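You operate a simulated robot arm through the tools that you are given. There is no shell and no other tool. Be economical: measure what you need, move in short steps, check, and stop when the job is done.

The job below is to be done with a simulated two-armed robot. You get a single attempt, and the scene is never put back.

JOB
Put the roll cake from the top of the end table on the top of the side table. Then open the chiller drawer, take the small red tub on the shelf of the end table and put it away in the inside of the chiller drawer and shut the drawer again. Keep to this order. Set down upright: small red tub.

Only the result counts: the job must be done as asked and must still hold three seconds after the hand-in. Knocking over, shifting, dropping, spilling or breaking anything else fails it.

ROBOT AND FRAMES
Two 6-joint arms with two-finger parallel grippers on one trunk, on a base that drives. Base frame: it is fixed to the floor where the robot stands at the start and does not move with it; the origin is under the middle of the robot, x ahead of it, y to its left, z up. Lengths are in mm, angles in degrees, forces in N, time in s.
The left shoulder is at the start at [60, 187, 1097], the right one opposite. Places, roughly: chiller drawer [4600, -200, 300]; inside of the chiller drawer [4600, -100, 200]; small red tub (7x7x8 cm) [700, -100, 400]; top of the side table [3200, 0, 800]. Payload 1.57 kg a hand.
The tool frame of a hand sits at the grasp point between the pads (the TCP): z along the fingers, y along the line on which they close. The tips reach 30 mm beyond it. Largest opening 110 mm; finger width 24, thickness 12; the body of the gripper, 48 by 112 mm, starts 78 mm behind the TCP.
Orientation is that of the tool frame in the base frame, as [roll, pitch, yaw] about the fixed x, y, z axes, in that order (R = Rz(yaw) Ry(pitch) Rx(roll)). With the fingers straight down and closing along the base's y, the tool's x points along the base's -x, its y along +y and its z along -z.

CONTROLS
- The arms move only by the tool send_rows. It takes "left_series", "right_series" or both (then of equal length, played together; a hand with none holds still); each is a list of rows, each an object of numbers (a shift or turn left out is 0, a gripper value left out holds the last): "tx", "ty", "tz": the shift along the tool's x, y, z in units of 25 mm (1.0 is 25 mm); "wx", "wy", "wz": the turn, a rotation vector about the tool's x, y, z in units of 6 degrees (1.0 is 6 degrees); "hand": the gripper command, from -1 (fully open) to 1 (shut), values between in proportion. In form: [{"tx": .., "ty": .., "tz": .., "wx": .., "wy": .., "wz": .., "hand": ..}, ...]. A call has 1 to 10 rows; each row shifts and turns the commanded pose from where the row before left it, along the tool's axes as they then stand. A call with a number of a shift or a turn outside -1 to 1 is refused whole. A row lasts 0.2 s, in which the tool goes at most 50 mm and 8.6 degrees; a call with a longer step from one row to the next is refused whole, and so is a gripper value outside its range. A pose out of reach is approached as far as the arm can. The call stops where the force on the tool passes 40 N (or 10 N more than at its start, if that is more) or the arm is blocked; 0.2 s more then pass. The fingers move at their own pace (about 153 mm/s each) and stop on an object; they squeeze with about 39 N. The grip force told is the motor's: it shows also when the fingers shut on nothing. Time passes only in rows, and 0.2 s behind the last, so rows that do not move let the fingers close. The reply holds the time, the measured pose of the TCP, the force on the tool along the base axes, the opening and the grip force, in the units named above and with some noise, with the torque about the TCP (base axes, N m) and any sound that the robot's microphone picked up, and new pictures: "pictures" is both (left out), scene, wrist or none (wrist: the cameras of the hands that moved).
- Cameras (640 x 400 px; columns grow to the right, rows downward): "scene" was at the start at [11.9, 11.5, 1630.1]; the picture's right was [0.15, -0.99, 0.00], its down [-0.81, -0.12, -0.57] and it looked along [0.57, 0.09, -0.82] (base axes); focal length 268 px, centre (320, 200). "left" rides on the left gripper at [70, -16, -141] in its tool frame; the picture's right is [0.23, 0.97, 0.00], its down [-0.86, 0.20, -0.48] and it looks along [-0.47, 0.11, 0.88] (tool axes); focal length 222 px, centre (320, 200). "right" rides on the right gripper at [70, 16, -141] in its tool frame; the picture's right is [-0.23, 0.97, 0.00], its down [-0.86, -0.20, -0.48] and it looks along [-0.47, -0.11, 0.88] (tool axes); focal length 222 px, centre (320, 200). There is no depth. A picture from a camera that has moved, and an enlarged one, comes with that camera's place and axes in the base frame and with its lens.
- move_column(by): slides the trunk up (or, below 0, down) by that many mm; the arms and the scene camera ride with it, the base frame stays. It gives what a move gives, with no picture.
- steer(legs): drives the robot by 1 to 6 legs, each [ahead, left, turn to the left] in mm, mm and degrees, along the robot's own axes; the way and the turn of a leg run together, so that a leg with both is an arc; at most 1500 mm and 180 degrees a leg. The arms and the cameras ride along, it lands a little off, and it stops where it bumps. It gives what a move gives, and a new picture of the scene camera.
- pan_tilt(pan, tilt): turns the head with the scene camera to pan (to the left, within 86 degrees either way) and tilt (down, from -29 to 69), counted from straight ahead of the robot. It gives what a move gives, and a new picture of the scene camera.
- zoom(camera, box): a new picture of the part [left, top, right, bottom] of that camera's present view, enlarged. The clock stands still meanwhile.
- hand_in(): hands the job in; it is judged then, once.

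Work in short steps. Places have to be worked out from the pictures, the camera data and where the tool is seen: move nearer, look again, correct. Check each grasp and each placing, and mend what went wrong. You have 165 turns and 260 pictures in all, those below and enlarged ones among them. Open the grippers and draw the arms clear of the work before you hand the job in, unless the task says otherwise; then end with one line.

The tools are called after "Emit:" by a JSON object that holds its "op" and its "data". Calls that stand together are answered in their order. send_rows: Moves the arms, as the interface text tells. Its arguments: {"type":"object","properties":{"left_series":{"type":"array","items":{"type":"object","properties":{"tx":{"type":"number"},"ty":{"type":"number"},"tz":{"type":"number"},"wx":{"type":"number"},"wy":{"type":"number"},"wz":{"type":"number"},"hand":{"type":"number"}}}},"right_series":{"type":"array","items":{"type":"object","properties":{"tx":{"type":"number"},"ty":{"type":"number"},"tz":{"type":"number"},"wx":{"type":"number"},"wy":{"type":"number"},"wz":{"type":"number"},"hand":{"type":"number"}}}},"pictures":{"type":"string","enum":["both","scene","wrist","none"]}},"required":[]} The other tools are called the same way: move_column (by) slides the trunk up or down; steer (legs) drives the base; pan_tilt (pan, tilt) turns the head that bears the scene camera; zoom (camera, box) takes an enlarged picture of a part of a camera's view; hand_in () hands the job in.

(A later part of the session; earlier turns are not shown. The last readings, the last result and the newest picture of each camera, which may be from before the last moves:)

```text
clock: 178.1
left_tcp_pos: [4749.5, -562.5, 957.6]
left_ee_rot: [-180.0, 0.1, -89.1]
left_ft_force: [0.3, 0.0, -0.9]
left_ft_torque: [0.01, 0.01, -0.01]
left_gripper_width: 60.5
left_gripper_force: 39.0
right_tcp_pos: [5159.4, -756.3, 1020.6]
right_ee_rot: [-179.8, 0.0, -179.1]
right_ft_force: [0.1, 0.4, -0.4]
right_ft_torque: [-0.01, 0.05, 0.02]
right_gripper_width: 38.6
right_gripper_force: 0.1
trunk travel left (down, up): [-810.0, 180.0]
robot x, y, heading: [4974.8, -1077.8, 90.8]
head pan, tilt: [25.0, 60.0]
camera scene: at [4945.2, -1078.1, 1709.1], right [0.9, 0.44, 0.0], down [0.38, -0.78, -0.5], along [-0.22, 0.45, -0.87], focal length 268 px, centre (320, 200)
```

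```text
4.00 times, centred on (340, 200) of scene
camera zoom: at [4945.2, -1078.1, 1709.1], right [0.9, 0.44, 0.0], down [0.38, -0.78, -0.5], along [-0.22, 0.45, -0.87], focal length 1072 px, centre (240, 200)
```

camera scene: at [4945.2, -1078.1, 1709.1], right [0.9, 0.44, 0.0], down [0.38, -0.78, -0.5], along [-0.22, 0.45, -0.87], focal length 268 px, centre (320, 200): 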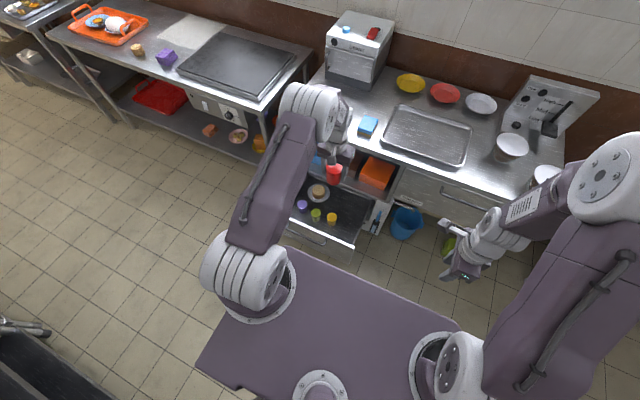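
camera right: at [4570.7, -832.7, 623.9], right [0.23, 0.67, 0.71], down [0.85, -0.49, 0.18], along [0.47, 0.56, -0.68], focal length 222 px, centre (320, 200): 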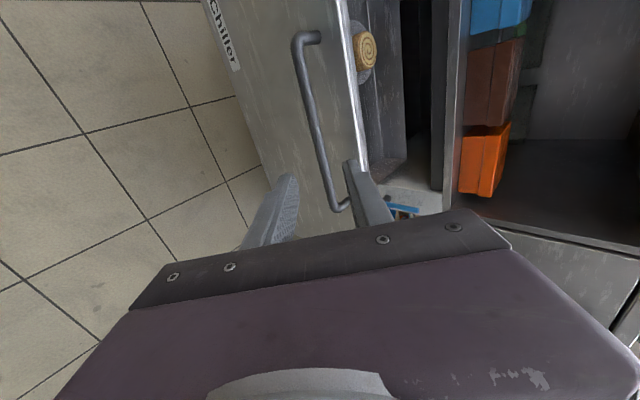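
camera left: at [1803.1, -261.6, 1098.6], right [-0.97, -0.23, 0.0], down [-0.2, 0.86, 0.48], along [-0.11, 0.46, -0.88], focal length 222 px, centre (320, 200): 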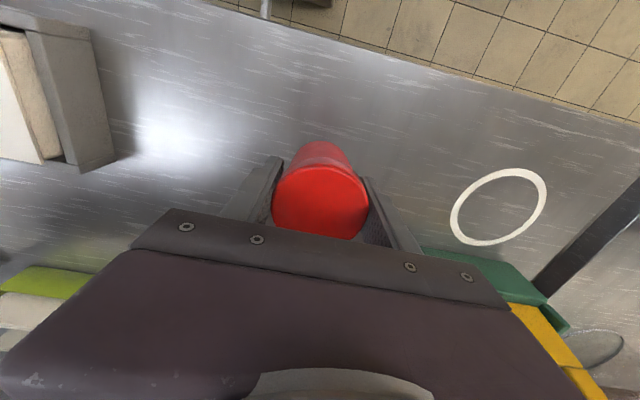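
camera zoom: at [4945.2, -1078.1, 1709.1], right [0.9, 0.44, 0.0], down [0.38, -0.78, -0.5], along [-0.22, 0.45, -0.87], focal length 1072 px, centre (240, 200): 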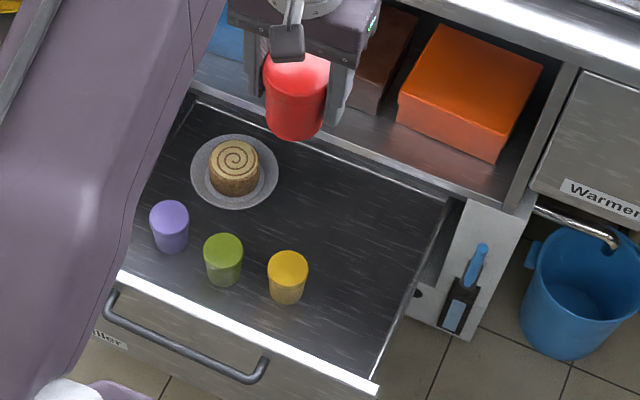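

Drawer floor is estimated at z≈245, with yellow tub at (4695, −433). The free target is about (4795, −440). I square up, move 30 forward and 35 right, then test reach at height.

Emit:
{"op": "steer", "data": {"legs": [[30, -37, -0.9]]}}

Emit:
{"op": "send_rows", "data": {"left_series": [{"tx": -0.9}, {"tx": -0.9}, {"tx": -0.9}, {"tx": -0.9}], "pictures": "none"}}

```text
clock: 179.0
left_tcp_pos: [4790.0, -531.4, 958.5]
left_ee_rot: [-179.8, 0.2, -90.0]
left_ft_force: [-0.2, 0.2, -1.4]
left_ft_torque: [0.04, -0.04, 0.03]
left_gripper_width: 60.8
left_gripper_force: 38.8
right_tcp_pos: [5197.5, -732.4, 1022.9]
right_ee_rot: [-180.0, 0.3, 180.0]
right_ft_force: [-0.5, 0.1, -0.8]
right_ft_torque: [0.05, -0.02, 0.0]
right_gripper_width: 38.4
right_gripper_force: 0.0
trunk travel left (down, up): [-810.0, 180.0]
robot x, y, heading: [5008.2, -1044.0, 90.1]
head pan, tilt: [25.0, 60.0]
camera scene: at [4973.9, -1053.1, 1709.0], right [0.91, 0.42, 0.01], down [0.37, -0.78, -0.5], along [-0.21, 0.46, -0.87], focal length 268 px, centre (320, 200)
```

scene: 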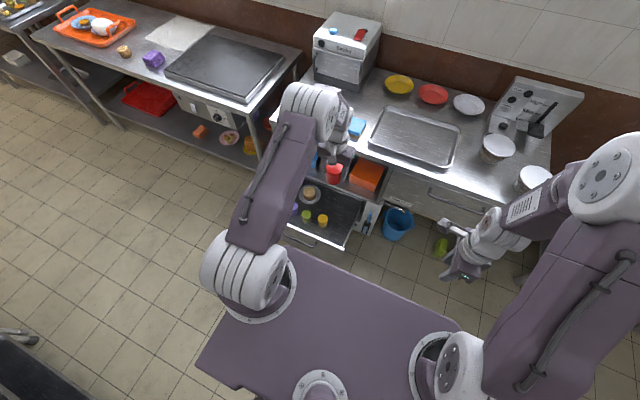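

```text
clock: 180.0
left_tcp_pos: [4794.4, -454.9, 958.9]
left_ee_rot: [-180.0, -0.3, -90.0]
left_ft_force: [0.2, -0.3, -1.3]
left_ft_torque: [-0.01, -0.01, -0.01]
left_gripper_width: 60.7
left_gripper_force: 39.3
left hand out of reach, approached as far as the arm can: row 4
right_tcp_pos: [5201.4, -728.2, 1021.0]
right_ee_rot: [-179.7, 0.0, 179.9]
right_ft_force: [-0.3, -0.4, 0.2]
right_ft_torque: [0.0, -0.02, 0.01]
right_gripper_width: 38.5
right_gripper_force: 0.1
trunk travel left (down, up): [-810.0, 180.0]
robot x, y, heading: [5012.2, -1047.6, 89.9]
head pan, tilt: [25.0, 60.0]
```

The base's front is only ~255 mm ahead of its axis (from the wrist views), so I can stand nearer. Pulling the arm in 110 mm and driving forward 112 mm.

Emit:
{"op": "send_rows", "data": {"left_series": [{"tx": 0.9}, {"tx": 0.9}, {"tx": 0.9}, {"tx": 0.9}, {"tx": 0.8}], "pictures": "none"}}

Emit:
{"op": "steer", "data": {"legs": [[110, 0, 0]]}}

Emit:
{"op": "zoom", "data": {"camera": "left", "box": [160, 0, 480, 200]}}

```text
clock: 181.2
left_tcp_pos: [4793.2, -567.5, 962.4]
left_ee_rot: [179.9, 0.0, -90.0]
left_ft_force: [0.3, -0.1, -1.6]
left_ft_torque: [0.0, -0.02, 0.0]
left_gripper_width: 60.9
left_gripper_force: 39.2
right_tcp_pos: [5201.2, -730.5, 1020.5]
right_ee_rot: [-179.7, 0.1, 180.0]
right_ft_force: [0.4, 0.7, 0.1]
right_ft_torque: [0.0, -0.02, 0.01]
right_gripper_width: 38.8
right_gripper_force: 0.0
trunk travel left (down, up): [-810.0, 180.0]
robot x, y, heading: [5009.3, -1044.1, 90.0]
head pan, tilt: [25.0, 60.0]
```

```text
clock: 182.4
left_tcp_pos: [4793.0, -456.9, 963.1]
left_ee_rot: [179.9, 0.1, -89.9]
left_ft_force: [1.0, -0.1, -1.3]
left_ft_torque: [-0.03, -0.04, 0.02]
left_gripper_width: 60.5
left_gripper_force: 38.7
right_tcp_pos: [5200.9, -619.6, 1021.2]
right_ee_rot: [-179.8, 0.0, 179.9]
right_ft_force: [-0.4, -0.5, -0.4]
right_ft_torque: [0.02, -0.01, -0.03]
right_gripper_width: 38.2
right_gripper_force: 0.0
trunk travel left (down, up): [-810.0, 180.0]
robot x, y, heading: [5012.5, -936.4, 89.8]
head pan, tilt: [25.0, 60.0]
camera scene: at [4981.1, -938.7, 1709.1], right [0.91, 0.42, 0.0], down [0.37, -0.78, -0.5], along [-0.21, 0.45, -0.87], focal length 268 px, centre (320, 200)
```

scene: 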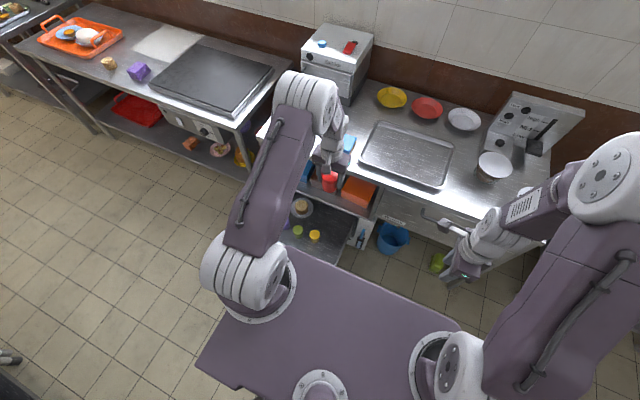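

```text
2.00 times, centred on (320, 100) of left
camera zoom: at [4811.1, -526.9, 1102.6], right [-0.97, -0.23, 0.0], down [-0.2, 0.85, 0.48], along [-0.11, 0.47, -0.88], focal length 444 px, centre (320, 400)
```

zoom: 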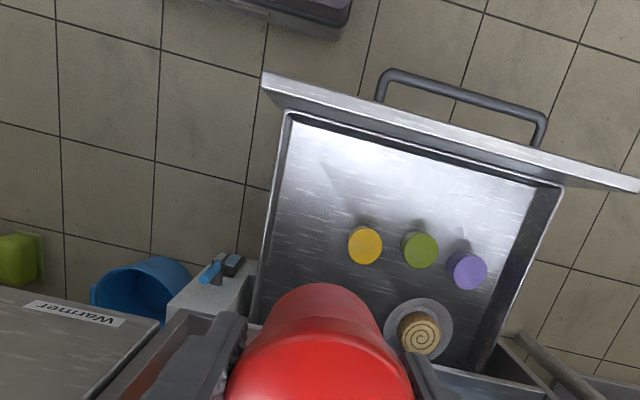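

Excellent view: the base is clear of the handle, and the free area right of the yellow tub is centred at x≈4803. Adjusting x and lowering the trunk.

Emit:
{"op": "send_rows", "data": {"left_series": [{"ty": -0.4}], "pictures": "none"}}

Emit:
{"op": "move_column", "data": {"by": -400}}

Emit:
{"op": "zoom", "data": {"camera": "left", "box": [0, 0, 640, 400]}}

```text
clock: 182.8
left_tcp_pos: [4803.1, -456.7, 961.0]
left_ee_rot: [179.9, 0.1, -89.9]
left_ft_force: [-0.2, 0.3, -1.2]
left_ft_torque: [0.02, 0.01, -0.01]
left_gripper_width: 60.5
left_gripper_force: 39.2
right_tcp_pos: [5202.5, -620.7, 1021.2]
right_ee_rot: [-179.8, 0.1, -179.8]
right_ft_force: [0.0, 0.5, 0.5]
right_ft_torque: [0.03, -0.02, 0.0]
right_gripper_width: 38.4
right_gripper_force: 0.1
trunk travel left (down, up): [-810.0, 180.0]
robot x, y, heading: [5007.2, -939.4, 90.2]
head pan, tilt: [25.0, 60.0]
```

```text
clock: 186.6
left_tcp_pos: [4804.6, -456.5, 561.0]
left_ee_rot: [180.0, -0.1, -89.8]
left_ft_force: [0.0, -0.1, -0.9]
left_ft_torque: [-0.02, -0.01, 0.04]
left_gripper_width: 60.4
left_gripper_force: 39.2
right_tcp_pos: [5201.3, -618.3, 620.4]
right_ee_rot: [-179.8, 0.1, -179.9]
right_ft_force: [-0.3, -0.2, 0.5]
right_ft_torque: [0.01, 0.02, -0.01]
right_gripper_width: 38.5
right_gripper_force: 0.1
trunk travel left (down, up): [-410.0, 580.0]
robot x, y, heading: [5009.4, -936.8, 90.0]
head pan, tilt: [25.0, 60.0]
```

```text
1.00 times, centred on (320, 200) of left (not enlarged: the box is as wide or as high as the picture)
camera zoom: at [4821.4, -525.8, 701.1], right [-0.97, -0.23, 0.0], down [-0.2, 0.86, 0.48], along [-0.11, 0.46, -0.88], focal length 222 px, centre (320, 200)
```

zoom: 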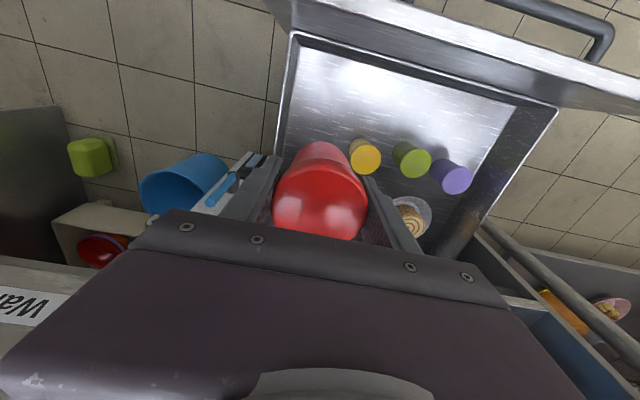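

Lateral clearances are good (yellow edge x≈4748, wall x≈4868). Lowering the trunk 40 and then the arm.

Emit:
{"op": "move_column", "data": {"by": -40}}

Emit:
{"op": "send_rows", "data": {"left_series": [{"tz": 1, "ty": -0.12}, {"tz": 1}, {"tz": 1}, {"tz": 1}, {"tz": 1}, {"tz": 1}], "pictures": "both"}}

```text
clock: 187.5
left_tcp_pos: [4803.9, -456.6, 520.5]
left_ee_rot: [-180.0, -0.1, -89.9]
left_ft_force: [0.1, 0.4, -2.0]
left_ft_torque: [-0.01, -0.01, 0.0]
left_gripper_width: 60.5
left_gripper_force: 39.0
right_tcp_pos: [5201.7, -618.6, 580.0]
right_ee_rot: [-179.8, 0.0, -179.8]
right_ft_force: [0.3, -0.3, -0.8]
right_ft_torque: [-0.01, -0.02, 0.02]
right_gripper_width: 38.5
right_gripper_force: 0.0
trunk travel left (down, up): [-370.0, 620.0]
robot x, y, heading: [5009.7, -937.1, 89.8]
head pan, tilt: [25.0, 60.0]
```

```text
clock: 188.9
left_tcp_pos: [4805.4, -453.9, 369.7]
left_ee_rot: [179.9, -0.1, -89.9]
left_ft_force: [0.2, -0.5, -1.6]
left_ft_torque: [0.02, 0.01, 0.01]
left_gripper_width: 60.6
left_gripper_force: 39.1
right_tcp_pos: [5200.8, -618.2, 580.9]
right_ee_rot: [-179.7, 0.1, -179.8]
right_ft_force: [0.1, -0.1, 0.0]
right_ft_torque: [-0.02, 0.03, -0.01]
right_gripper_width: 38.3
right_gripper_force: 0.0
trunk travel left (down, up): [-370.0, 620.0]
robot x, y, heading: [5008.4, -935.6, 89.9]
head pan, tilt: [25.0, 60.0]
camera scene: at [4981.1, -936.3, 1269.1], right [0.91, 0.42, 0.0], down [0.37, -0.78, -0.5], along [-0.21, 0.45, -0.87], focal length 268 px, centre (320, 200)
camera left: at [4823.5, -524.7, 510.4], right [-0.97, -0.23, 0.0], down [-0.2, 0.86, 0.48], along [-0.11, 0.47, -0.88], focal length 222 px, centre (320, 200)
```

scene: 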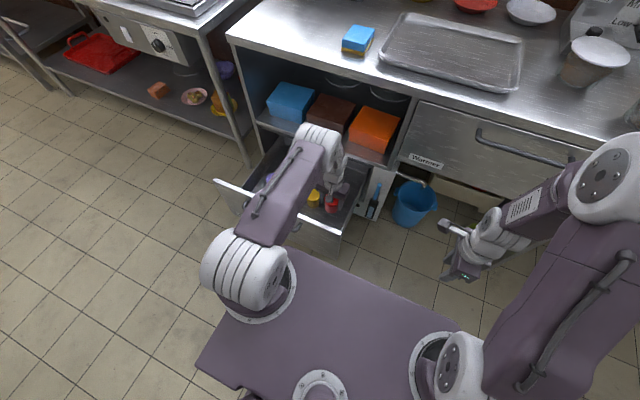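
left: 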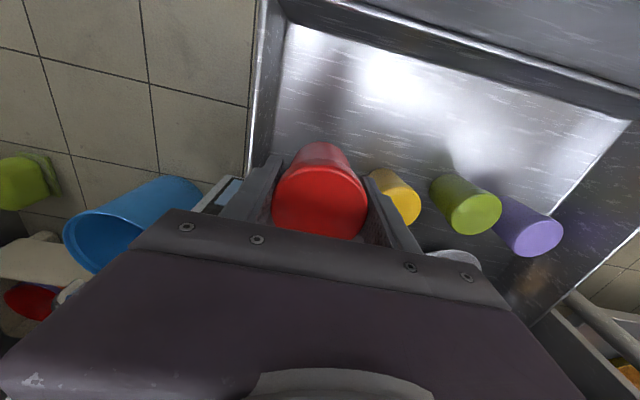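

The fingers would open too close to the yellow tub. Rotating the hand 90° about vertical (still above the lids) so the fingers open along y instead.

Emit:
{"op": "send_rows", "data": {"left_series": [{"wz": 1}, {"wz": 1}, {"wz": 1}, {"wz": 1}, {"wz": 1}, {"wz": 1}, {"wz": 1}, {"wz": 1}, {"wz": 1}, {"wz": 1}], "pictures": "none"}}

Emit:
{"op": "send_rows", "data": {"left_series": [{"wz": 1}, {"wz": 1}, {"wz": 1}, {"wz": 1}, {"wz": 1}], "pictures": "wrist"}}

Emit:
{"op": "zoom", "data": {"camera": "scene", "box": [240, 140, 400, 240]}}

```text
clock: 191.1
left_tcp_pos: [4806.9, -455.8, 370.6]
left_ee_rot: [-180.0, 0.0, -150.0]
left_ft_force: [0.3, 0.3, -2.2]
left_ft_torque: [0.05, -0.01, 0.02]
left_gripper_width: 60.7
left_gripper_force: 39.6
right_tcp_pos: [5200.2, -618.5, 581.2]
right_ee_rot: [-179.7, 0.1, -179.9]
right_ft_force: [-0.4, -0.3, -0.3]
right_ft_torque: [0.01, -0.02, 0.01]
right_gripper_width: 38.6
right_gripper_force: 0.0
trunk travel left (down, up): [-370.0, 620.0]
robot x, y, heading: [5005.4, -938.3, 90.2]
head pan, tilt: [25.0, 60.0]
```

```text
clock: 192.3
left_tcp_pos: [4805.6, -457.0, 370.3]
left_ee_rot: [-179.9, -0.1, 179.9]
left_ft_force: [1.2, -0.5, -1.5]
left_ft_torque: [0.02, -0.03, 0.02]
left_gripper_width: 60.7
left_gripper_force: 39.3
right_tcp_pos: [5201.4, -617.7, 581.2]
right_ee_rot: [-179.8, -0.1, -179.8]
right_ft_force: [-0.3, 0.5, 0.1]
right_ft_torque: [0.0, 0.0, 0.01]
right_gripper_width: 38.4
right_gripper_force: 0.0
trunk travel left (down, up): [-370.0, 620.0]
robot x, y, heading: [5007.2, -938.7, 90.0]
head pan, tilt: [25.0, 60.0]
camera left: at [4738.3, -472.5, 510.9], right [-0.23, 0.97, 0.0], down [0.86, 0.2, 0.48], along [0.47, 0.11, -0.88], focal length 222 px, centre (320, 200)
```

left: 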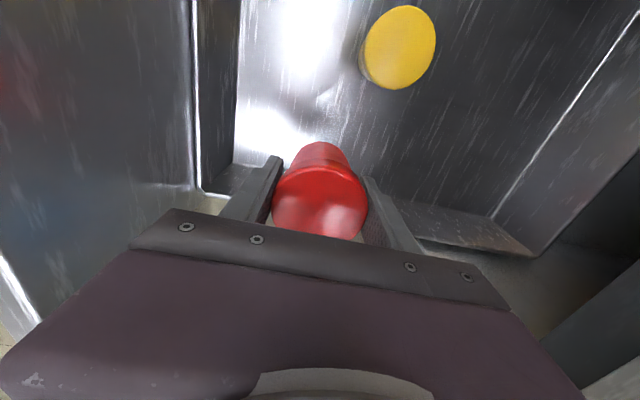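

```text
4.00 times, centred on (320, 190) of scene
camera zoom: at [4981.2, -936.5, 1269.1], right [0.91, 0.42, 0.0], down [0.37, -0.78, -0.5], along [-0.21, 0.45, -0.87], focal length 1072 px, centre (320, 240)
```

zoom: 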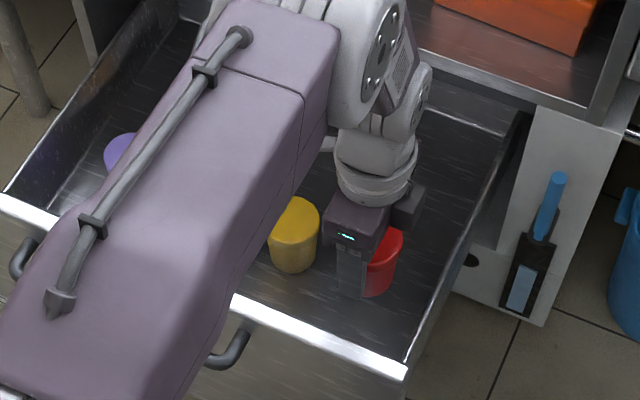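

Clear on all sides. Lowering toward the drawer floor.

Emit:
{"op": "send_rows", "data": {"left_series": [{"tz": 0.8}, {"tz": 0.6}, {"tz": 0.3}, {"tz": 0.2}], "pictures": "wrist"}}

Emit:
{"op": "zoom", "data": {"camera": "scene", "box": [280, 160, 360, 210]}}

```text
clock: 193.3
left_tcp_pos: [4808.0, -456.1, 323.4]
left_ee_rot: [179.9, 0.0, -179.9]
left_ft_force: [-0.1, -0.7, -1.1]
left_ft_torque: [-0.01, 0.01, 0.01]
left_gripper_width: 60.6
left_gripper_force: 38.3
right_tcp_pos: [5201.6, -618.4, 579.9]
right_ee_rot: [-179.8, 0.0, -179.9]
right_ft_force: [0.6, -0.5, 0.4]
right_ft_torque: [-0.01, 0.01, 0.02]
right_gripper_width: 38.6
right_gripper_force: 0.1
trunk travel left (down, up): [-370.0, 620.0]
robot x, y, heading: [5007.6, -940.1, 90.1]
head pan, tilt: [25.0, 60.0]
camera left: at [4738.8, -472.1, 463.8], right [-0.23, 0.97, 0.0], down [0.86, 0.2, 0.48], along [0.47, 0.11, -0.88], focal length 222 px, centre (320, 200)
```

left: 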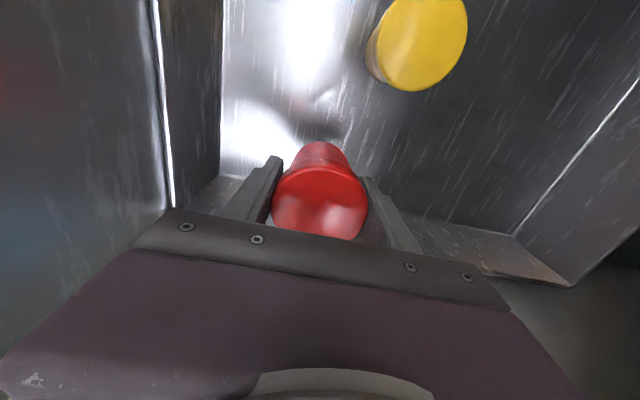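

```text
8.00 times, centred on (320, 185) of scene
camera zoom: at [4981.2, -936.5, 1269.1], right [0.91, 0.42, 0.0], down [0.37, -0.78, -0.5], along [-0.21, 0.45, -0.87], focal length 2143 px, centre (320, 320)
```

zoom: 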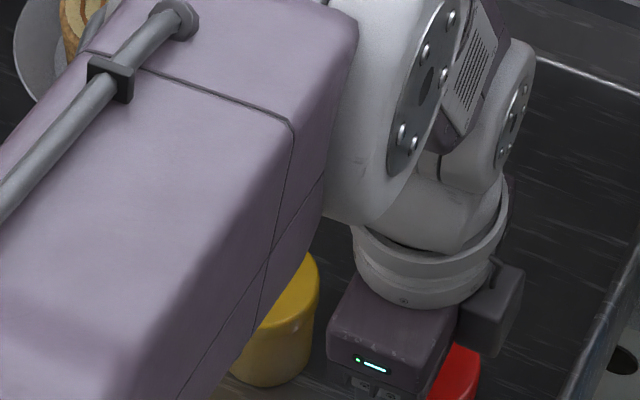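

Emit:
{"op": "send_rows", "data": {"left_series": [{"tz": 0.2}, {"tz": 0.2}, {"tz": 0.16}, {"tz": 0.16}], "pictures": "none"}}

```text
clock: 194.3
left_tcp_pos: [4807.2, -457.2, 304.8]
left_ee_rot: [-179.8, 0.0, -180.0]
left_ft_force: [-0.3, 0.0, -1.7]
left_ft_torque: [0.01, 0.02, -0.01]
left_gripper_width: 60.6
left_gripper_force: 38.9
right_tcp_pos: [5201.4, -617.7, 580.2]
right_ee_rot: [-179.8, -0.1, -179.9]
right_ft_force: [-0.2, -0.2, -0.2]
right_ft_torque: [0.02, -0.02, 0.0]
right_gripper_width: 38.6
right_gripper_force: 0.0
trunk travel left (down, up): [-370.0, 620.0]
robot x, y, heading: [5007.3, -934.7, 90.0]
head pan, tilt: [25.0, 60.0]
```

No contact yet; continuing in small steps.

Emit:
{"op": "send_rows", "data": {"left_series": [{"tz": 0.16}, {"tz": 0.16}, {"tz": 0.16}, {"tz": 0.16}], "pictures": "wrist"}}

```text
clock: 195.3
left_tcp_pos: [4807.4, -456.7, 289.3]
left_ee_rot: [-180.0, 0.0, -179.9]
left_ft_force: [-0.5, -0.4, -1.1]
left_ft_torque: [-0.02, -0.01, -0.02]
left_gripper_width: 60.5
left_gripper_force: 39.4
right_tcp_pos: [5200.7, -618.2, 580.5]
right_ee_rot: [-179.6, 0.0, -179.9]
right_ft_force: [0.1, 0.3, -0.2]
right_ft_torque: [-0.01, -0.01, -0.02]
right_gripper_width: 38.4
right_gripper_force: 0.0
trunk travel left (down, up): [-370.0, 620.0]
robot x, y, heading: [5008.2, -941.9, 90.0]
head pan, tilt: [25.0, 60.0]
camera left: at [4738.7, -472.5, 429.6], right [-0.23, 0.97, 0.0], down [0.85, 0.2, 0.48], along [0.47, 0.11, -0.88], focal length 222 px, centre (320, 200)
```

left: 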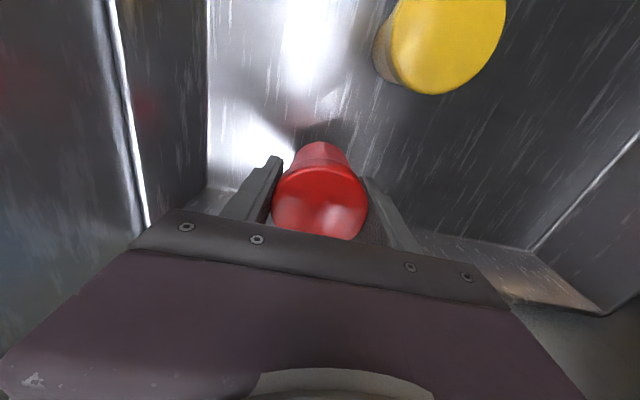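

Emit:
{"op": "send_rows", "data": {"left_series": [{"tz": 0.16}, {"tz": 0.16}, {"tz": 0.16}, {"tz": 0.16}], "pictures": "none"}}

```text
clock: 196.3
left_tcp_pos: [4805.9, -456.6, 272.4]
left_ee_rot: [-179.9, 0.0, -179.9]
left_ft_force: [-0.1, -0.2, -0.9]
left_ft_torque: [0.01, 0.0, 0.03]
left_gripper_width: 60.6
left_gripper_force: 38.9
right_tcp_pos: [5202.1, -618.0, 580.2]
right_ee_rot: [-179.6, 0.0, -179.9]
right_ft_force: [0.5, 0.7, 0.0]
right_ft_torque: [-0.04, -0.01, -0.03]
right_gripper_width: 38.7
right_gripper_force: 0.0
trunk travel left (down, up): [-370.0, 620.0]
robot x, y, heading: [5005.5, -936.4, 90.1]
head pan, tilt: [25.0, 60.0]
```

Emit:
{"op": "send_rows", "data": {"left_series": [{"tz": 0.16}, {"tz": 0.16}, {"tz": 0.16}, {"tz": 0.16}], "pictures": "both"}}

```text
clock: 197.3
left_tcp_pos: [4806.6, -455.3, 261.1]
left_ee_rot: [-179.9, 0.0, -179.9]
left_ft_force: [1.1, -0.7, -2.5]
left_ft_torque: [0.01, 0.01, 0.02]
left_gripper_width: 60.4
left_gripper_force: 39.3
left hand out of reach, approached as far as the arm can: row 4
right_tcp_pos: [5201.0, -617.9, 580.5]
right_ee_rot: [-179.7, 0.0, -180.0]
right_ft_force: [0.3, 0.4, -0.2]
right_ft_torque: [0.02, 0.02, 0.01]
right_gripper_width: 38.4
right_gripper_force: 0.0
trunk travel left (down, up): [-370.0, 620.0]
robot x, y, heading: [5008.8, -940.2, 90.0]
head pan, tilt: [25.0, 60.0]
camera scene: at [4981.2, -936.5, 1269.1], right [0.91, 0.42, 0.0], down [0.37, -0.78, -0.5], along [-0.21, 0.45, -0.87], focal length 268 px, centre (320, 200)
camera left: at [4737.9, -472.6, 402.0], right [-0.23, 0.97, 0.0], down [0.85, 0.2, 0.48], along [0.47, 0.11, -0.88], focal length 222 px, centre (320, 200)
```

scene: 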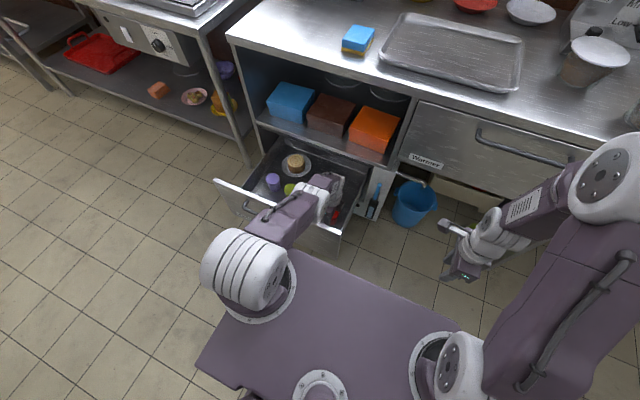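
left: 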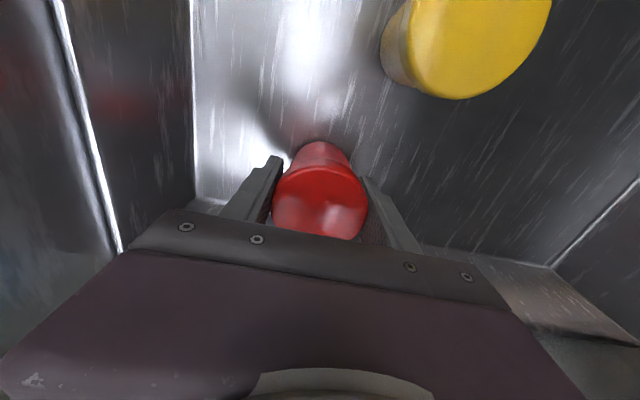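

The arm is near its full stretch, so the trunk must lower the rest. First check link clearance over the drawer panel.

Emit:
{"op": "zoom", "data": {"camera": "scene", "box": [200, 160, 360, 260]}}

Emit:
{"op": "zoom", "data": {"camera": "right", "box": [0, 0, 640, 400]}}

```text
4.00 times, centred on (280, 210) of scene
camera zoom: at [4981.2, -936.5, 1269.1], right [0.91, 0.42, 0.0], down [0.37, -0.78, -0.5], along [-0.21, 0.45, -0.87], focal length 1072 px, centre (480, 160)
```

zoom: 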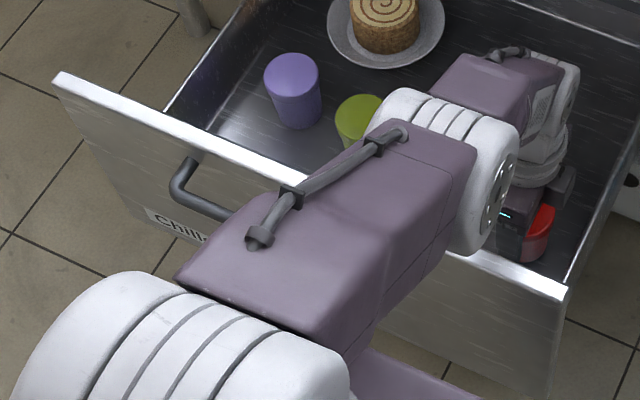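

```text
1.00 times, centred on (320, 200) of right (not enlarged: the box is as wide or as high as the picture)
camera zoom: at [5131.1, -599.7, 723.1], right [0.23, 0.97, 0.0], down [0.86, -0.2, 0.48], along [0.47, -0.11, -0.88], focal length 222 px, centre (320, 200)
```

zoom: 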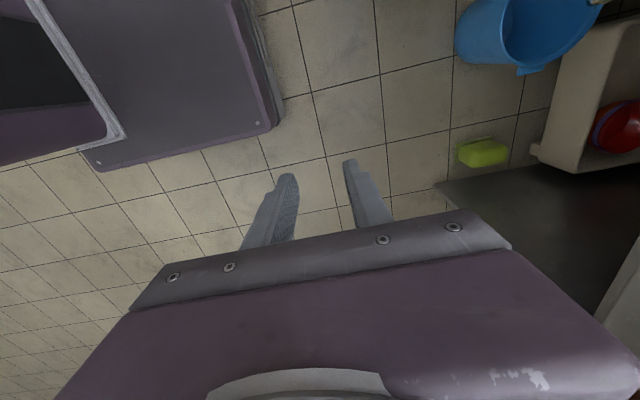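

Elbow clearance improves if the shoulder is lower and the arm more bent. Raising the arm 100 mm, lowering the trunk 100 mm, then continuing.

Emit:
{"op": "send_rows", "data": {"left_series": [{"tz": -1}, {"tz": -1}, {"tz": -1}, {"tz": -1}], "pictures": "none"}}

Emit:
{"op": "move_column", "data": {"by": -100}}

Emit:
{"op": "send_rows", "data": {"left_series": [{}], "pictures": "both"}}

```text
clock: 198.3
left_tcp_pos: [4807.2, -456.6, 362.8]
left_ee_rot: [-179.9, 0.0, -179.9]
left_ft_force: [1.3, 0.2, -1.2]
left_ft_torque: [0.04, -0.01, 0.02]
left_gripper_width: 60.8
left_gripper_force: 39.2
right_tcp_pos: [5201.4, -618.0, 580.0]
right_ee_rot: [-179.8, 0.0, -179.9]
right_ft_force: [0.1, -0.3, 0.0]
right_ft_torque: [0.01, 0.0, 0.03]
right_gripper_width: 38.5
right_gripper_force: 0.1
trunk travel left (down, up): [-370.0, 620.0]
robot x, y, heading: [5009.1, -934.2, 90.0]
head pan, tilt: [25.0, 60.0]
```

```text
clock: 199.6
left_tcp_pos: [4808.3, -456.9, 262.0]
left_ee_rot: [-180.0, 0.0, -179.9]
left_ft_force: [-0.6, -0.5, -2.6]
left_ft_torque: [-0.01, -0.03, 0.01]
left_gripper_width: 60.8
left_gripper_force: 39.1
right_tcp_pos: [5202.0, -618.9, 480.1]
right_ee_rot: [-179.8, -0.1, -179.8]
right_ft_force: [0.5, -0.7, 0.5]
right_ft_torque: [0.03, -0.02, 0.03]
right_gripper_width: 38.5
right_gripper_force: 0.0
trunk travel left (down, up): [-270.0, 720.0]
robot x, y, heading: [5012.1, -935.4, 89.9]
head pan, tilt: [25.0, 60.0]
```

```text
clock: 200.0
left_tcp_pos: [4808.1, -456.8, 263.1]
left_ee_rot: [-179.9, 0.0, -179.9]
left_ft_force: [0.1, 0.0, -1.8]
left_ft_torque: [0.01, 0.01, 0.01]
left_gripper_width: 60.7
left_gripper_force: 39.5
right_tcp_pos: [5200.8, -619.6, 479.8]
right_ee_rot: [-179.8, 0.0, -179.8]
right_ft_force: [0.0, -0.2, 0.6]
right_ft_torque: [-0.03, 0.02, 0.01]
right_gripper_width: 38.4
right_gripper_force: 0.0
trunk travel left (down, up): [-270.0, 720.0]
robot x, y, heading: [5011.1, -935.8, 90.1]
head pan, tilt: [25.0, 60.0]
camera scene: at [4981.2, -936.6, 1169.1], right [0.91, 0.42, 0.0], down [0.37, -0.78, -0.5], along [-0.21, 0.45, -0.87], focal length 268 px, centre (320, 200)
camera left: at [4739.6, -472.3, 402.7], right [-0.23, 0.97, 0.0], down [0.85, 0.2, 0.48], along [0.47, 0.11, -0.88], focal length 222 px, centre (320, 200)
```

scene: 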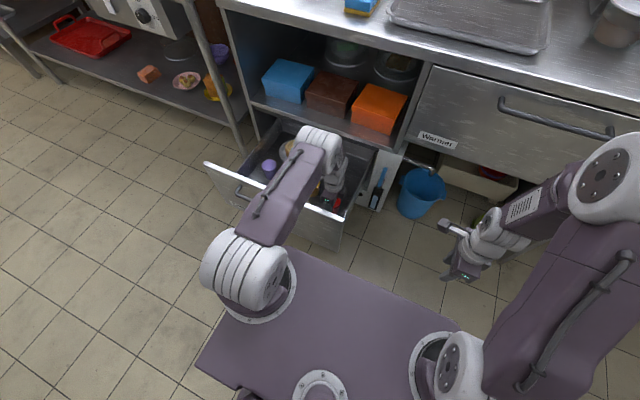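
left: 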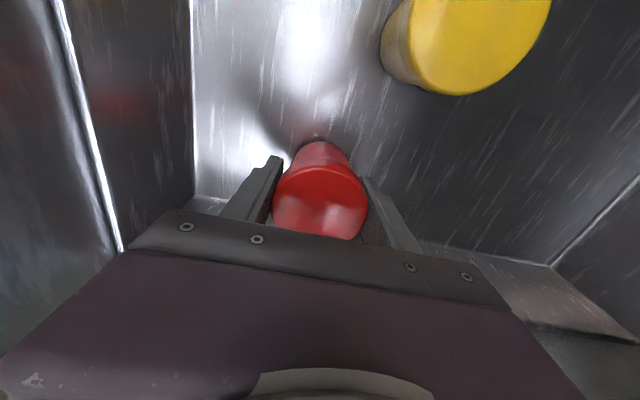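

Better arm posture. Continuing down in 4 mm steps.

Emit:
{"op": "send_rows", "data": {"left_series": [{"tz": 0.16}, {"tz": 0.16}, {"tz": 0.16}, {"tz": 0.16}], "pictures": "none"}}

```text
clock: 201.0
left_tcp_pos: [4809.1, -454.5, 249.2]
left_ee_rot: [179.7, -0.1, 180.0]
left_ft_force: [-3.5, 1.4, 32.5]
left_ft_torque: [0.03, -0.02, -0.13]
left_gripper_width: 61.1
left_gripper_force: 39.1
right_tcp_pos: [5200.6, -620.0, 481.5]
right_ee_rot: [-179.9, -0.2, -180.0]
right_ft_force: [-0.4, -0.1, 0.2]
right_ft_torque: [0.02, 0.01, -0.03]
right_gripper_width: 38.3
right_gripper_force: 0.1
trunk travel left (down, up): [-270.0, 720.0]
robot x, y, heading: [5004.3, -936.6, 89.7]
head pan, tilt: [25.0, 60.0]
```

Floor contact (32 N) at TCP z≈250. Relaxing slightly, opening modestly, then rising straight up.

Emit:
{"op": "send_rows", "data": {"left_series": [{"tz": -0.12}, {"hand": -0.45}, {}, {}], "pictures": "wrist"}}

```text
clock: 202.0
left_tcp_pos: [4807.8, -454.6, 249.1]
left_ee_rot: [-179.9, 0.0, -179.9]
left_ft_force: [-1.0, 0.0, 0.0]
left_ft_torque: [-0.01, 0.0, 0.0]
left_gripper_width: 80.1
left_gripper_force: 0.0
right_tcp_pos: [5202.4, -618.5, 481.0]
right_ee_rot: [-179.8, 0.0, -180.0]
right_ft_force: [0.2, 0.2, 0.3]
right_ft_torque: [0.01, 0.02, -0.03]
right_gripper_width: 38.6
right_gripper_force: 0.1
trunk travel left (down, up): [-270.0, 720.0]
robot x, y, heading: [5010.3, -937.7, 90.3]
head pan, tilt: [25.0, 60.0]
camera left: at [4740.1, -472.9, 389.6], right [-0.23, 0.97, 0.0], down [0.86, 0.2, 0.48], along [0.47, 0.11, -0.88], focal length 222 px, centre (320, 200)
```

left: 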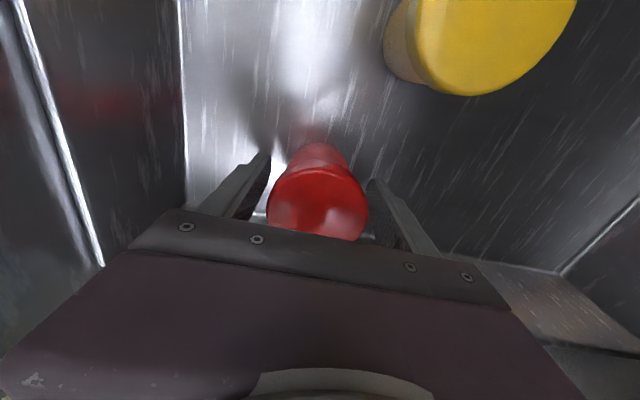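

Released with the tub standing. Rising straight up 225 mm.

Emit:
{"op": "send_rows", "data": {"left_series": [{"tz": -0.5}, {"tz": -0.8}, {"tz": -1}, {"tz": -1}, {"tz": -1}, {"tz": -1}, {"tz": -1}, {"tz": -1}, {"tz": -1}], "pictures": "wrist"}}

Emit:
{"op": "move_column", "data": {"by": 300}}

Emit:
{"op": "zoom", "data": {"camera": "scene", "box": [200, 100, 440, 250]}}

```text
clock: 204.0
left_tcp_pos: [4809.0, -456.0, 456.4]
left_ee_rot: [-179.9, 0.0, -179.9]
left_ft_force: [0.3, 0.6, -0.3]
left_ft_torque: [-0.01, 0.0, -0.04]
left_gripper_width: 79.7
left_gripper_force: 0.1
right_tcp_pos: [5201.2, -618.5, 479.9]
right_ee_rot: [-179.8, 0.0, -179.9]
right_ft_force: [0.0, 0.4, -0.2]
right_ft_torque: [-0.01, -0.03, -0.03]
right_gripper_width: 38.1
right_gripper_force: 0.0
trunk travel left (down, up): [-270.0, 720.0]
robot x, y, heading: [5006.9, -937.9, 90.2]
head pan, tilt: [25.0, 60.0]
camera left: at [4740.6, -472.4, 596.5], right [-0.23, 0.97, 0.0], down [0.86, 0.2, 0.48], along [0.47, 0.11, -0.88], focal length 222 px, centre (320, 200)
```

left: 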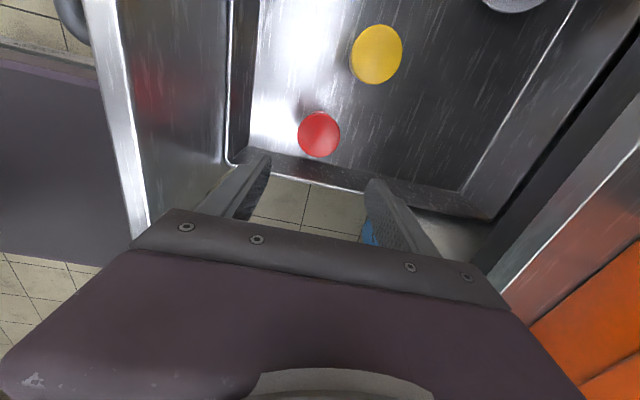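

```text
clock: 207.0
left_tcp_pos: [4808.7, -455.4, 756.4]
left_ee_rot: [-180.0, 0.0, -179.8]
left_ft_force: [-0.6, 0.7, -0.9]
left_ft_torque: [-0.02, -0.01, 0.03]
left_gripper_width: 79.6
left_gripper_force: 0.1
right_tcp_pos: [5200.7, -618.5, 781.1]
right_ee_rot: [-179.7, 0.0, -179.8]
right_ft_force: [0.6, 0.2, -0.7]
right_ft_torque: [0.0, 0.02, -0.02]
right_gripper_width: 38.4
right_gripper_force: 0.0
trunk travel left (down, up): [-570.0, 420.0]
robot x, y, heading: [5010.1, -939.3, 89.8]
head pan, tilt: [25.0, 60.0]
```

```text
2.67 times, centred on (320, 175) of scene
camera zoom: at [4981.3, -936.6, 1469.1], right [0.91, 0.42, 0.0], down [0.37, -0.78, -0.5], along [-0.21, 0.45, -0.87], focal length 714 px, centre (320, 267)
```

zoom: 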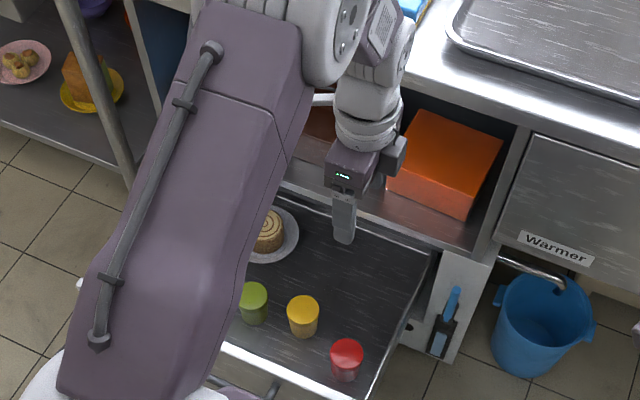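

The red tub stands upright in the drawer. Now close it: rotate the left hand back, shut its fingers, and position in front of the handle bar.

Emit:
{"op": "send_rows", "data": {"left_series": [{"wz": -1, "hand": 1}, {"wz": -1}, {"wz": -1}, {"wz": -1}, {"wz": -1}, {"wz": -1}, {"wz": -1}, {"wz": -1}, {"wz": -1}, {"wz": -1}], "pictures": "none"}}

Emit:
{"op": "send_rows", "data": {"left_series": [{"wz": -1}, {"wz": -1}, {"wz": -1}, {"wz": -1}, {"wz": -1}], "pictures": "none"}}

Emit:
{"op": "steer", "data": {"legs": [[-250, 0, 0], [0, 170, 0]]}}

Emit:
{"op": "pan_tilt", "data": {"pan": 10, "tilt": 50}}

```text
clock: 209.2
left_tcp_pos: [4808.9, -454.7, 755.4]
left_ee_rot: [180.0, -0.1, -119.8]
left_ft_force: [-0.1, -0.6, 0.1]
left_ft_torque: [0.03, 0.0, -0.02]
left_gripper_width: 0.0
left_gripper_force: 20.7
right_tcp_pos: [5200.1, -619.1, 780.1]
right_ee_rot: [-179.8, 0.0, -179.8]
right_ft_force: [-0.2, 0.1, 0.5]
right_ft_torque: [0.0, 0.01, -0.01]
right_gripper_width: 38.5
right_gripper_force: 0.1
trunk travel left (down, up): [-570.0, 420.0]
robot x, y, heading: [5008.5, -937.5, 90.2]
head pan, tilt: [25.0, 60.0]
```

```text
clock: 210.4
left_tcp_pos: [4809.8, -456.8, 755.6]
left_ee_rot: [179.9, -0.1, -89.8]
left_ft_force: [0.1, -0.5, -0.5]
left_ft_torque: [0.0, 0.03, 0.0]
left_gripper_width: 0.1
left_gripper_force: 21.2
right_tcp_pos: [5201.1, -618.1, 780.8]
right_ee_rot: [-179.7, 0.0, -179.9]
right_ft_force: [-0.2, -1.5, -0.1]
right_ft_torque: [-0.01, 0.05, 0.01]
right_gripper_width: 38.6
right_gripper_force: 0.1
trunk travel left (down, up): [-570.0, 420.0]
robot x, y, heading: [5011.0, -933.4, 90.2]
head pan, tilt: [25.0, 60.0]
```

```text
clock: 213.3
left_tcp_pos: [4641.3, -705.5, 756.1]
left_ee_rot: [180.0, -0.2, -89.8]
left_ft_force: [0.5, -0.2, 0.0]
left_ft_torque: [-0.01, -0.02, -0.01]
left_gripper_width: 0.0
left_gripper_force: 21.5
right_tcp_pos: [5032.9, -867.2, 780.5]
right_ee_rot: [-179.8, 0.0, -179.9]
right_ft_force: [0.4, 0.6, -0.9]
right_ft_torque: [-0.01, -0.01, 0.0]
right_gripper_width: 38.9
right_gripper_force: 0.0
trunk travel left (down, up): [-570.0, 420.0]
robot x, y, heading: [4842.2, -1185.5, 90.3]
head pan, tilt: [25.0, 60.0]
camera scene: at [4812.7, -1186.1, 1469.1], right [0.91, 0.42, 0.0], down [0.37, -0.78, -0.5], along [-0.21, 0.45, -0.87], focal length 268 px, centre (320, 200)
```

scene: 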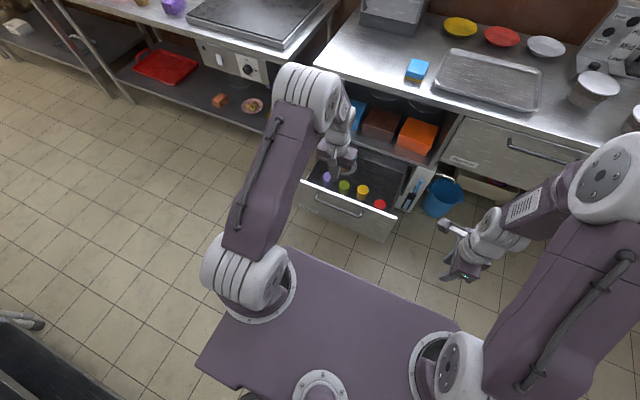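

```text
clock: 214.0
left_tcp_pos: [4642.0, -706.0, 756.0]
left_ee_rot: [-180.0, -0.1, -89.9]
left_ft_force: [-0.2, -1.1, -0.1]
left_ft_torque: [0.0, 0.02, 0.0]
left_gripper_width: 0.0
left_gripper_force: 21.2
right_tcp_pos: [5033.9, -867.5, 779.6]
right_ee_rot: [-179.8, 0.1, -179.8]
right_ft_force: [-0.2, 0.4, -0.7]
right_ft_torque: [0.0, 0.02, 0.01]
right_gripper_width: 38.3
right_gripper_force: 0.2
trunk travel left (down, up): [-570.0, 420.0]
robot x, y, heading: [4838.7, -1183.8, 89.9]
head pan, tilt: [10.0, 50.0]
camera scene: at [4828.8, -1170.5, 1481.6], right [0.98, 0.18, 0.0], down [0.13, -0.75, -0.64], along [-0.11, 0.63, -0.77], focal length 268 px, centre (320, 200)
```

scene: 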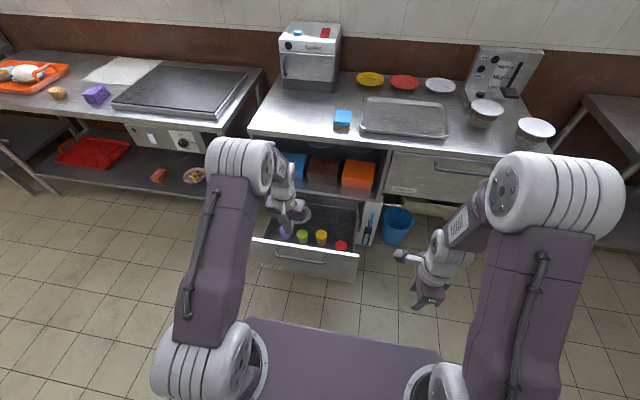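

Hand is in front of the handle. Lowering to bar height.

Emit:
{"op": "move_column", "data": {"by": -310}}

Emit:
{"op": "send_rows", "data": {"left_series": [{"tz": 0.6}, {"tz": 0.5}], "pictures": "both"}}

```text
clock: 217.1
left_tcp_pos: [4640.4, -704.7, 445.9]
left_ee_rot: [179.9, -0.1, -89.9]
left_ft_force: [-0.5, 0.1, 0.5]
left_ft_torque: [-0.01, -0.01, -0.03]
left_gripper_width: 0.1
left_gripper_force: 22.0
right_tcp_pos: [5033.8, -868.1, 470.6]
right_ee_rot: [-179.8, 0.0, -179.8]
right_ft_force: [0.1, 0.2, 0.2]
right_ft_torque: [-0.01, -0.01, 0.01]
right_gripper_width: 38.4
right_gripper_force: 0.0
trunk travel left (down, up): [-260.0, 730.0]
robot x, y, heading: [4841.4, -1188.5, 90.0]
head pan, tilt: [10.0, 50.0]
```

```text
clock: 217.7
left_tcp_pos: [4640.7, -705.2, 419.8]
left_ee_rot: [179.9, 0.0, -89.9]
left_ft_force: [0.3, 0.0, -0.4]
left_ft_torque: [0.02, 0.0, 0.02]
left_gripper_width: 0.1
left_gripper_force: 21.4
right_tcp_pos: [5033.0, -868.5, 470.2]
right_ee_rot: [-179.7, 0.1, -179.9]
right_ft_force: [-0.1, 0.1, -0.7]
right_ft_torque: [0.01, 0.01, -0.02]
right_gripper_width: 38.3
right_gripper_force: 0.0
trunk travel left (down, up): [-260.0, 730.0]
robot x, y, heading: [4842.7, -1184.0, 90.0]
head pan, tilt: [10.0, 50.0]
camera scene: at [4828.5, -1170.4, 1171.7], right [0.98, 0.17, 0.0], down [0.13, -0.75, -0.64], along [-0.11, 0.63, -0.77], focal length 268 px, centre (320, 200)
camera left: at [4659.6, -774.7, 559.4], right [-0.97, -0.23, 0.0], down [-0.2, 0.86, 0.48], along [-0.11, 0.46, -0.88], focal length 222 px, centre (320, 200)
```

scene: 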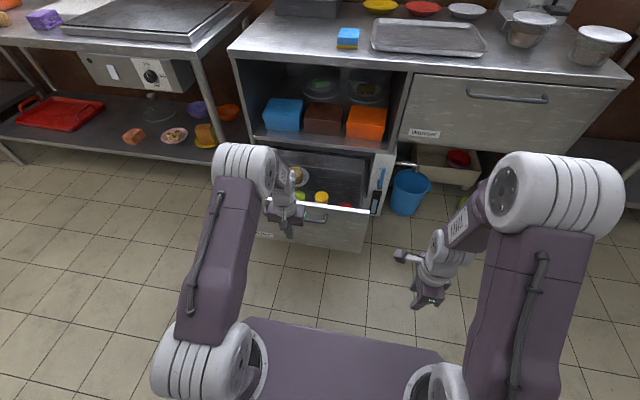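
left: 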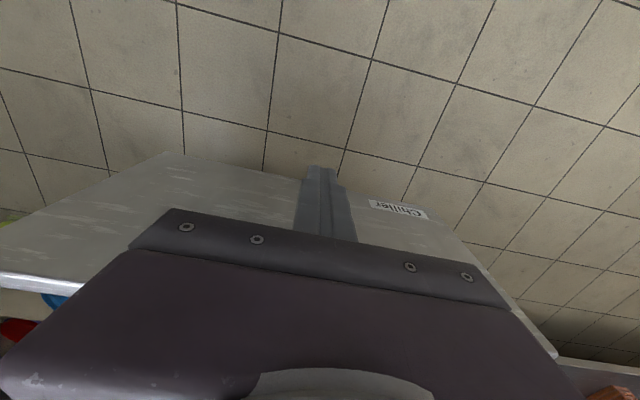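

Pushing gently by driving forward, first 80 mm.

Emit:
{"op": "steer", "data": {"legs": [[80, 0, 0]]}}

```text
clock: 218.8
left_tcp_pos: [4641.9, -625.4, 419.9]
left_ee_rot: [180.0, -0.1, -89.9]
left_ft_force: [1.1, 0.5, -1.1]
left_ft_torque: [-0.01, 0.0, 0.01]
left_gripper_width: 0.1
left_gripper_force: 21.1
right_tcp_pos: [5033.5, -786.3, 470.3]
right_ee_rot: [-179.7, 0.0, -179.9]
right_ft_force: [0.6, 0.1, 0.9]
right_ft_torque: [-0.04, 0.01, 0.01]
right_gripper_width: 38.5
right_gripper_force: 0.1
trunk travel left (down, up): [-260.0, 730.0]
robot x, y, heading: [4842.0, -1105.5, 90.0]
head pan, tilt: [10.0, 50.0]
camera scene: at [4828.3, -1089.8, 1171.6], right [0.98, 0.18, 0.0], down [0.13, -0.75, -0.64], along [-0.11, 0.63, -0.77], focal length 268 px, centre (320, 200)
```

scene: 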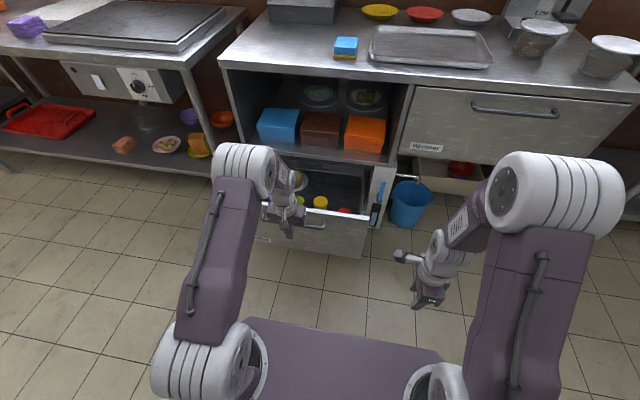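

Emit:
{"op": "steer", "data": {"legs": [[100, 0, 0]]}}

Emit:
{"op": "zoom", "data": {"camera": "scene", "box": [220, 130, 420, 255]}}

```text
clock: 219.9
left_tcp_pos: [4641.1, -526.5, 419.4]
left_ee_rot: [180.0, -0.1, -89.8]
left_ft_force: [-0.7, 0.0, -1.3]
left_ft_torque: [0.0, 0.03, 0.0]
left_gripper_width: 0.0
left_gripper_force: 21.0
right_tcp_pos: [5033.8, -688.0, 469.9]
right_ee_rot: [-179.8, -0.1, -179.8]
right_ft_force: [0.5, 0.5, 0.7]
right_ft_torque: [0.0, 0.0, -0.02]
right_gripper_width: 38.2
right_gripper_force: 0.0
trunk travel left (down, up): [-260.0, 730.0]
robot x, y, heading: [4841.1, -1009.7, 89.8]
head pan, tilt: [10.0, 50.0]
camera scene: at [4828.1, -990.9, 1171.6], right [0.98, 0.18, 0.0], down [0.14, -0.75, -0.64], along [-0.11, 0.63, -0.77], focal length 268 px, centre (320, 200)
```

scene: 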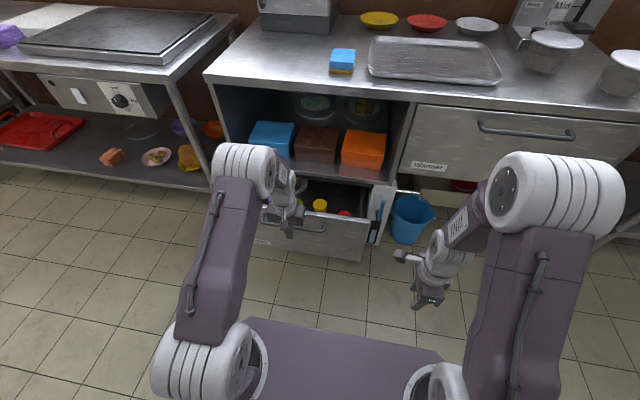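

```text
3.20 times, centred on (320, 192) of scene
camera zoom: at [4828.1, -990.9, 1171.6], right [0.98, 0.18, 0.0], down [0.14, -0.75, -0.64], along [-0.11, 0.63, -0.77], focal length 857 px, centre (320, 224)
```

zoom: 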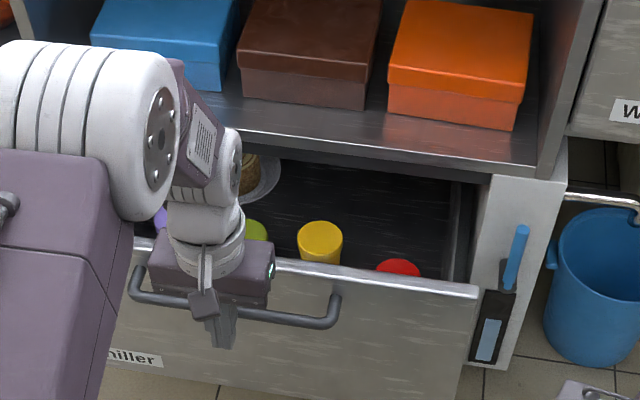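

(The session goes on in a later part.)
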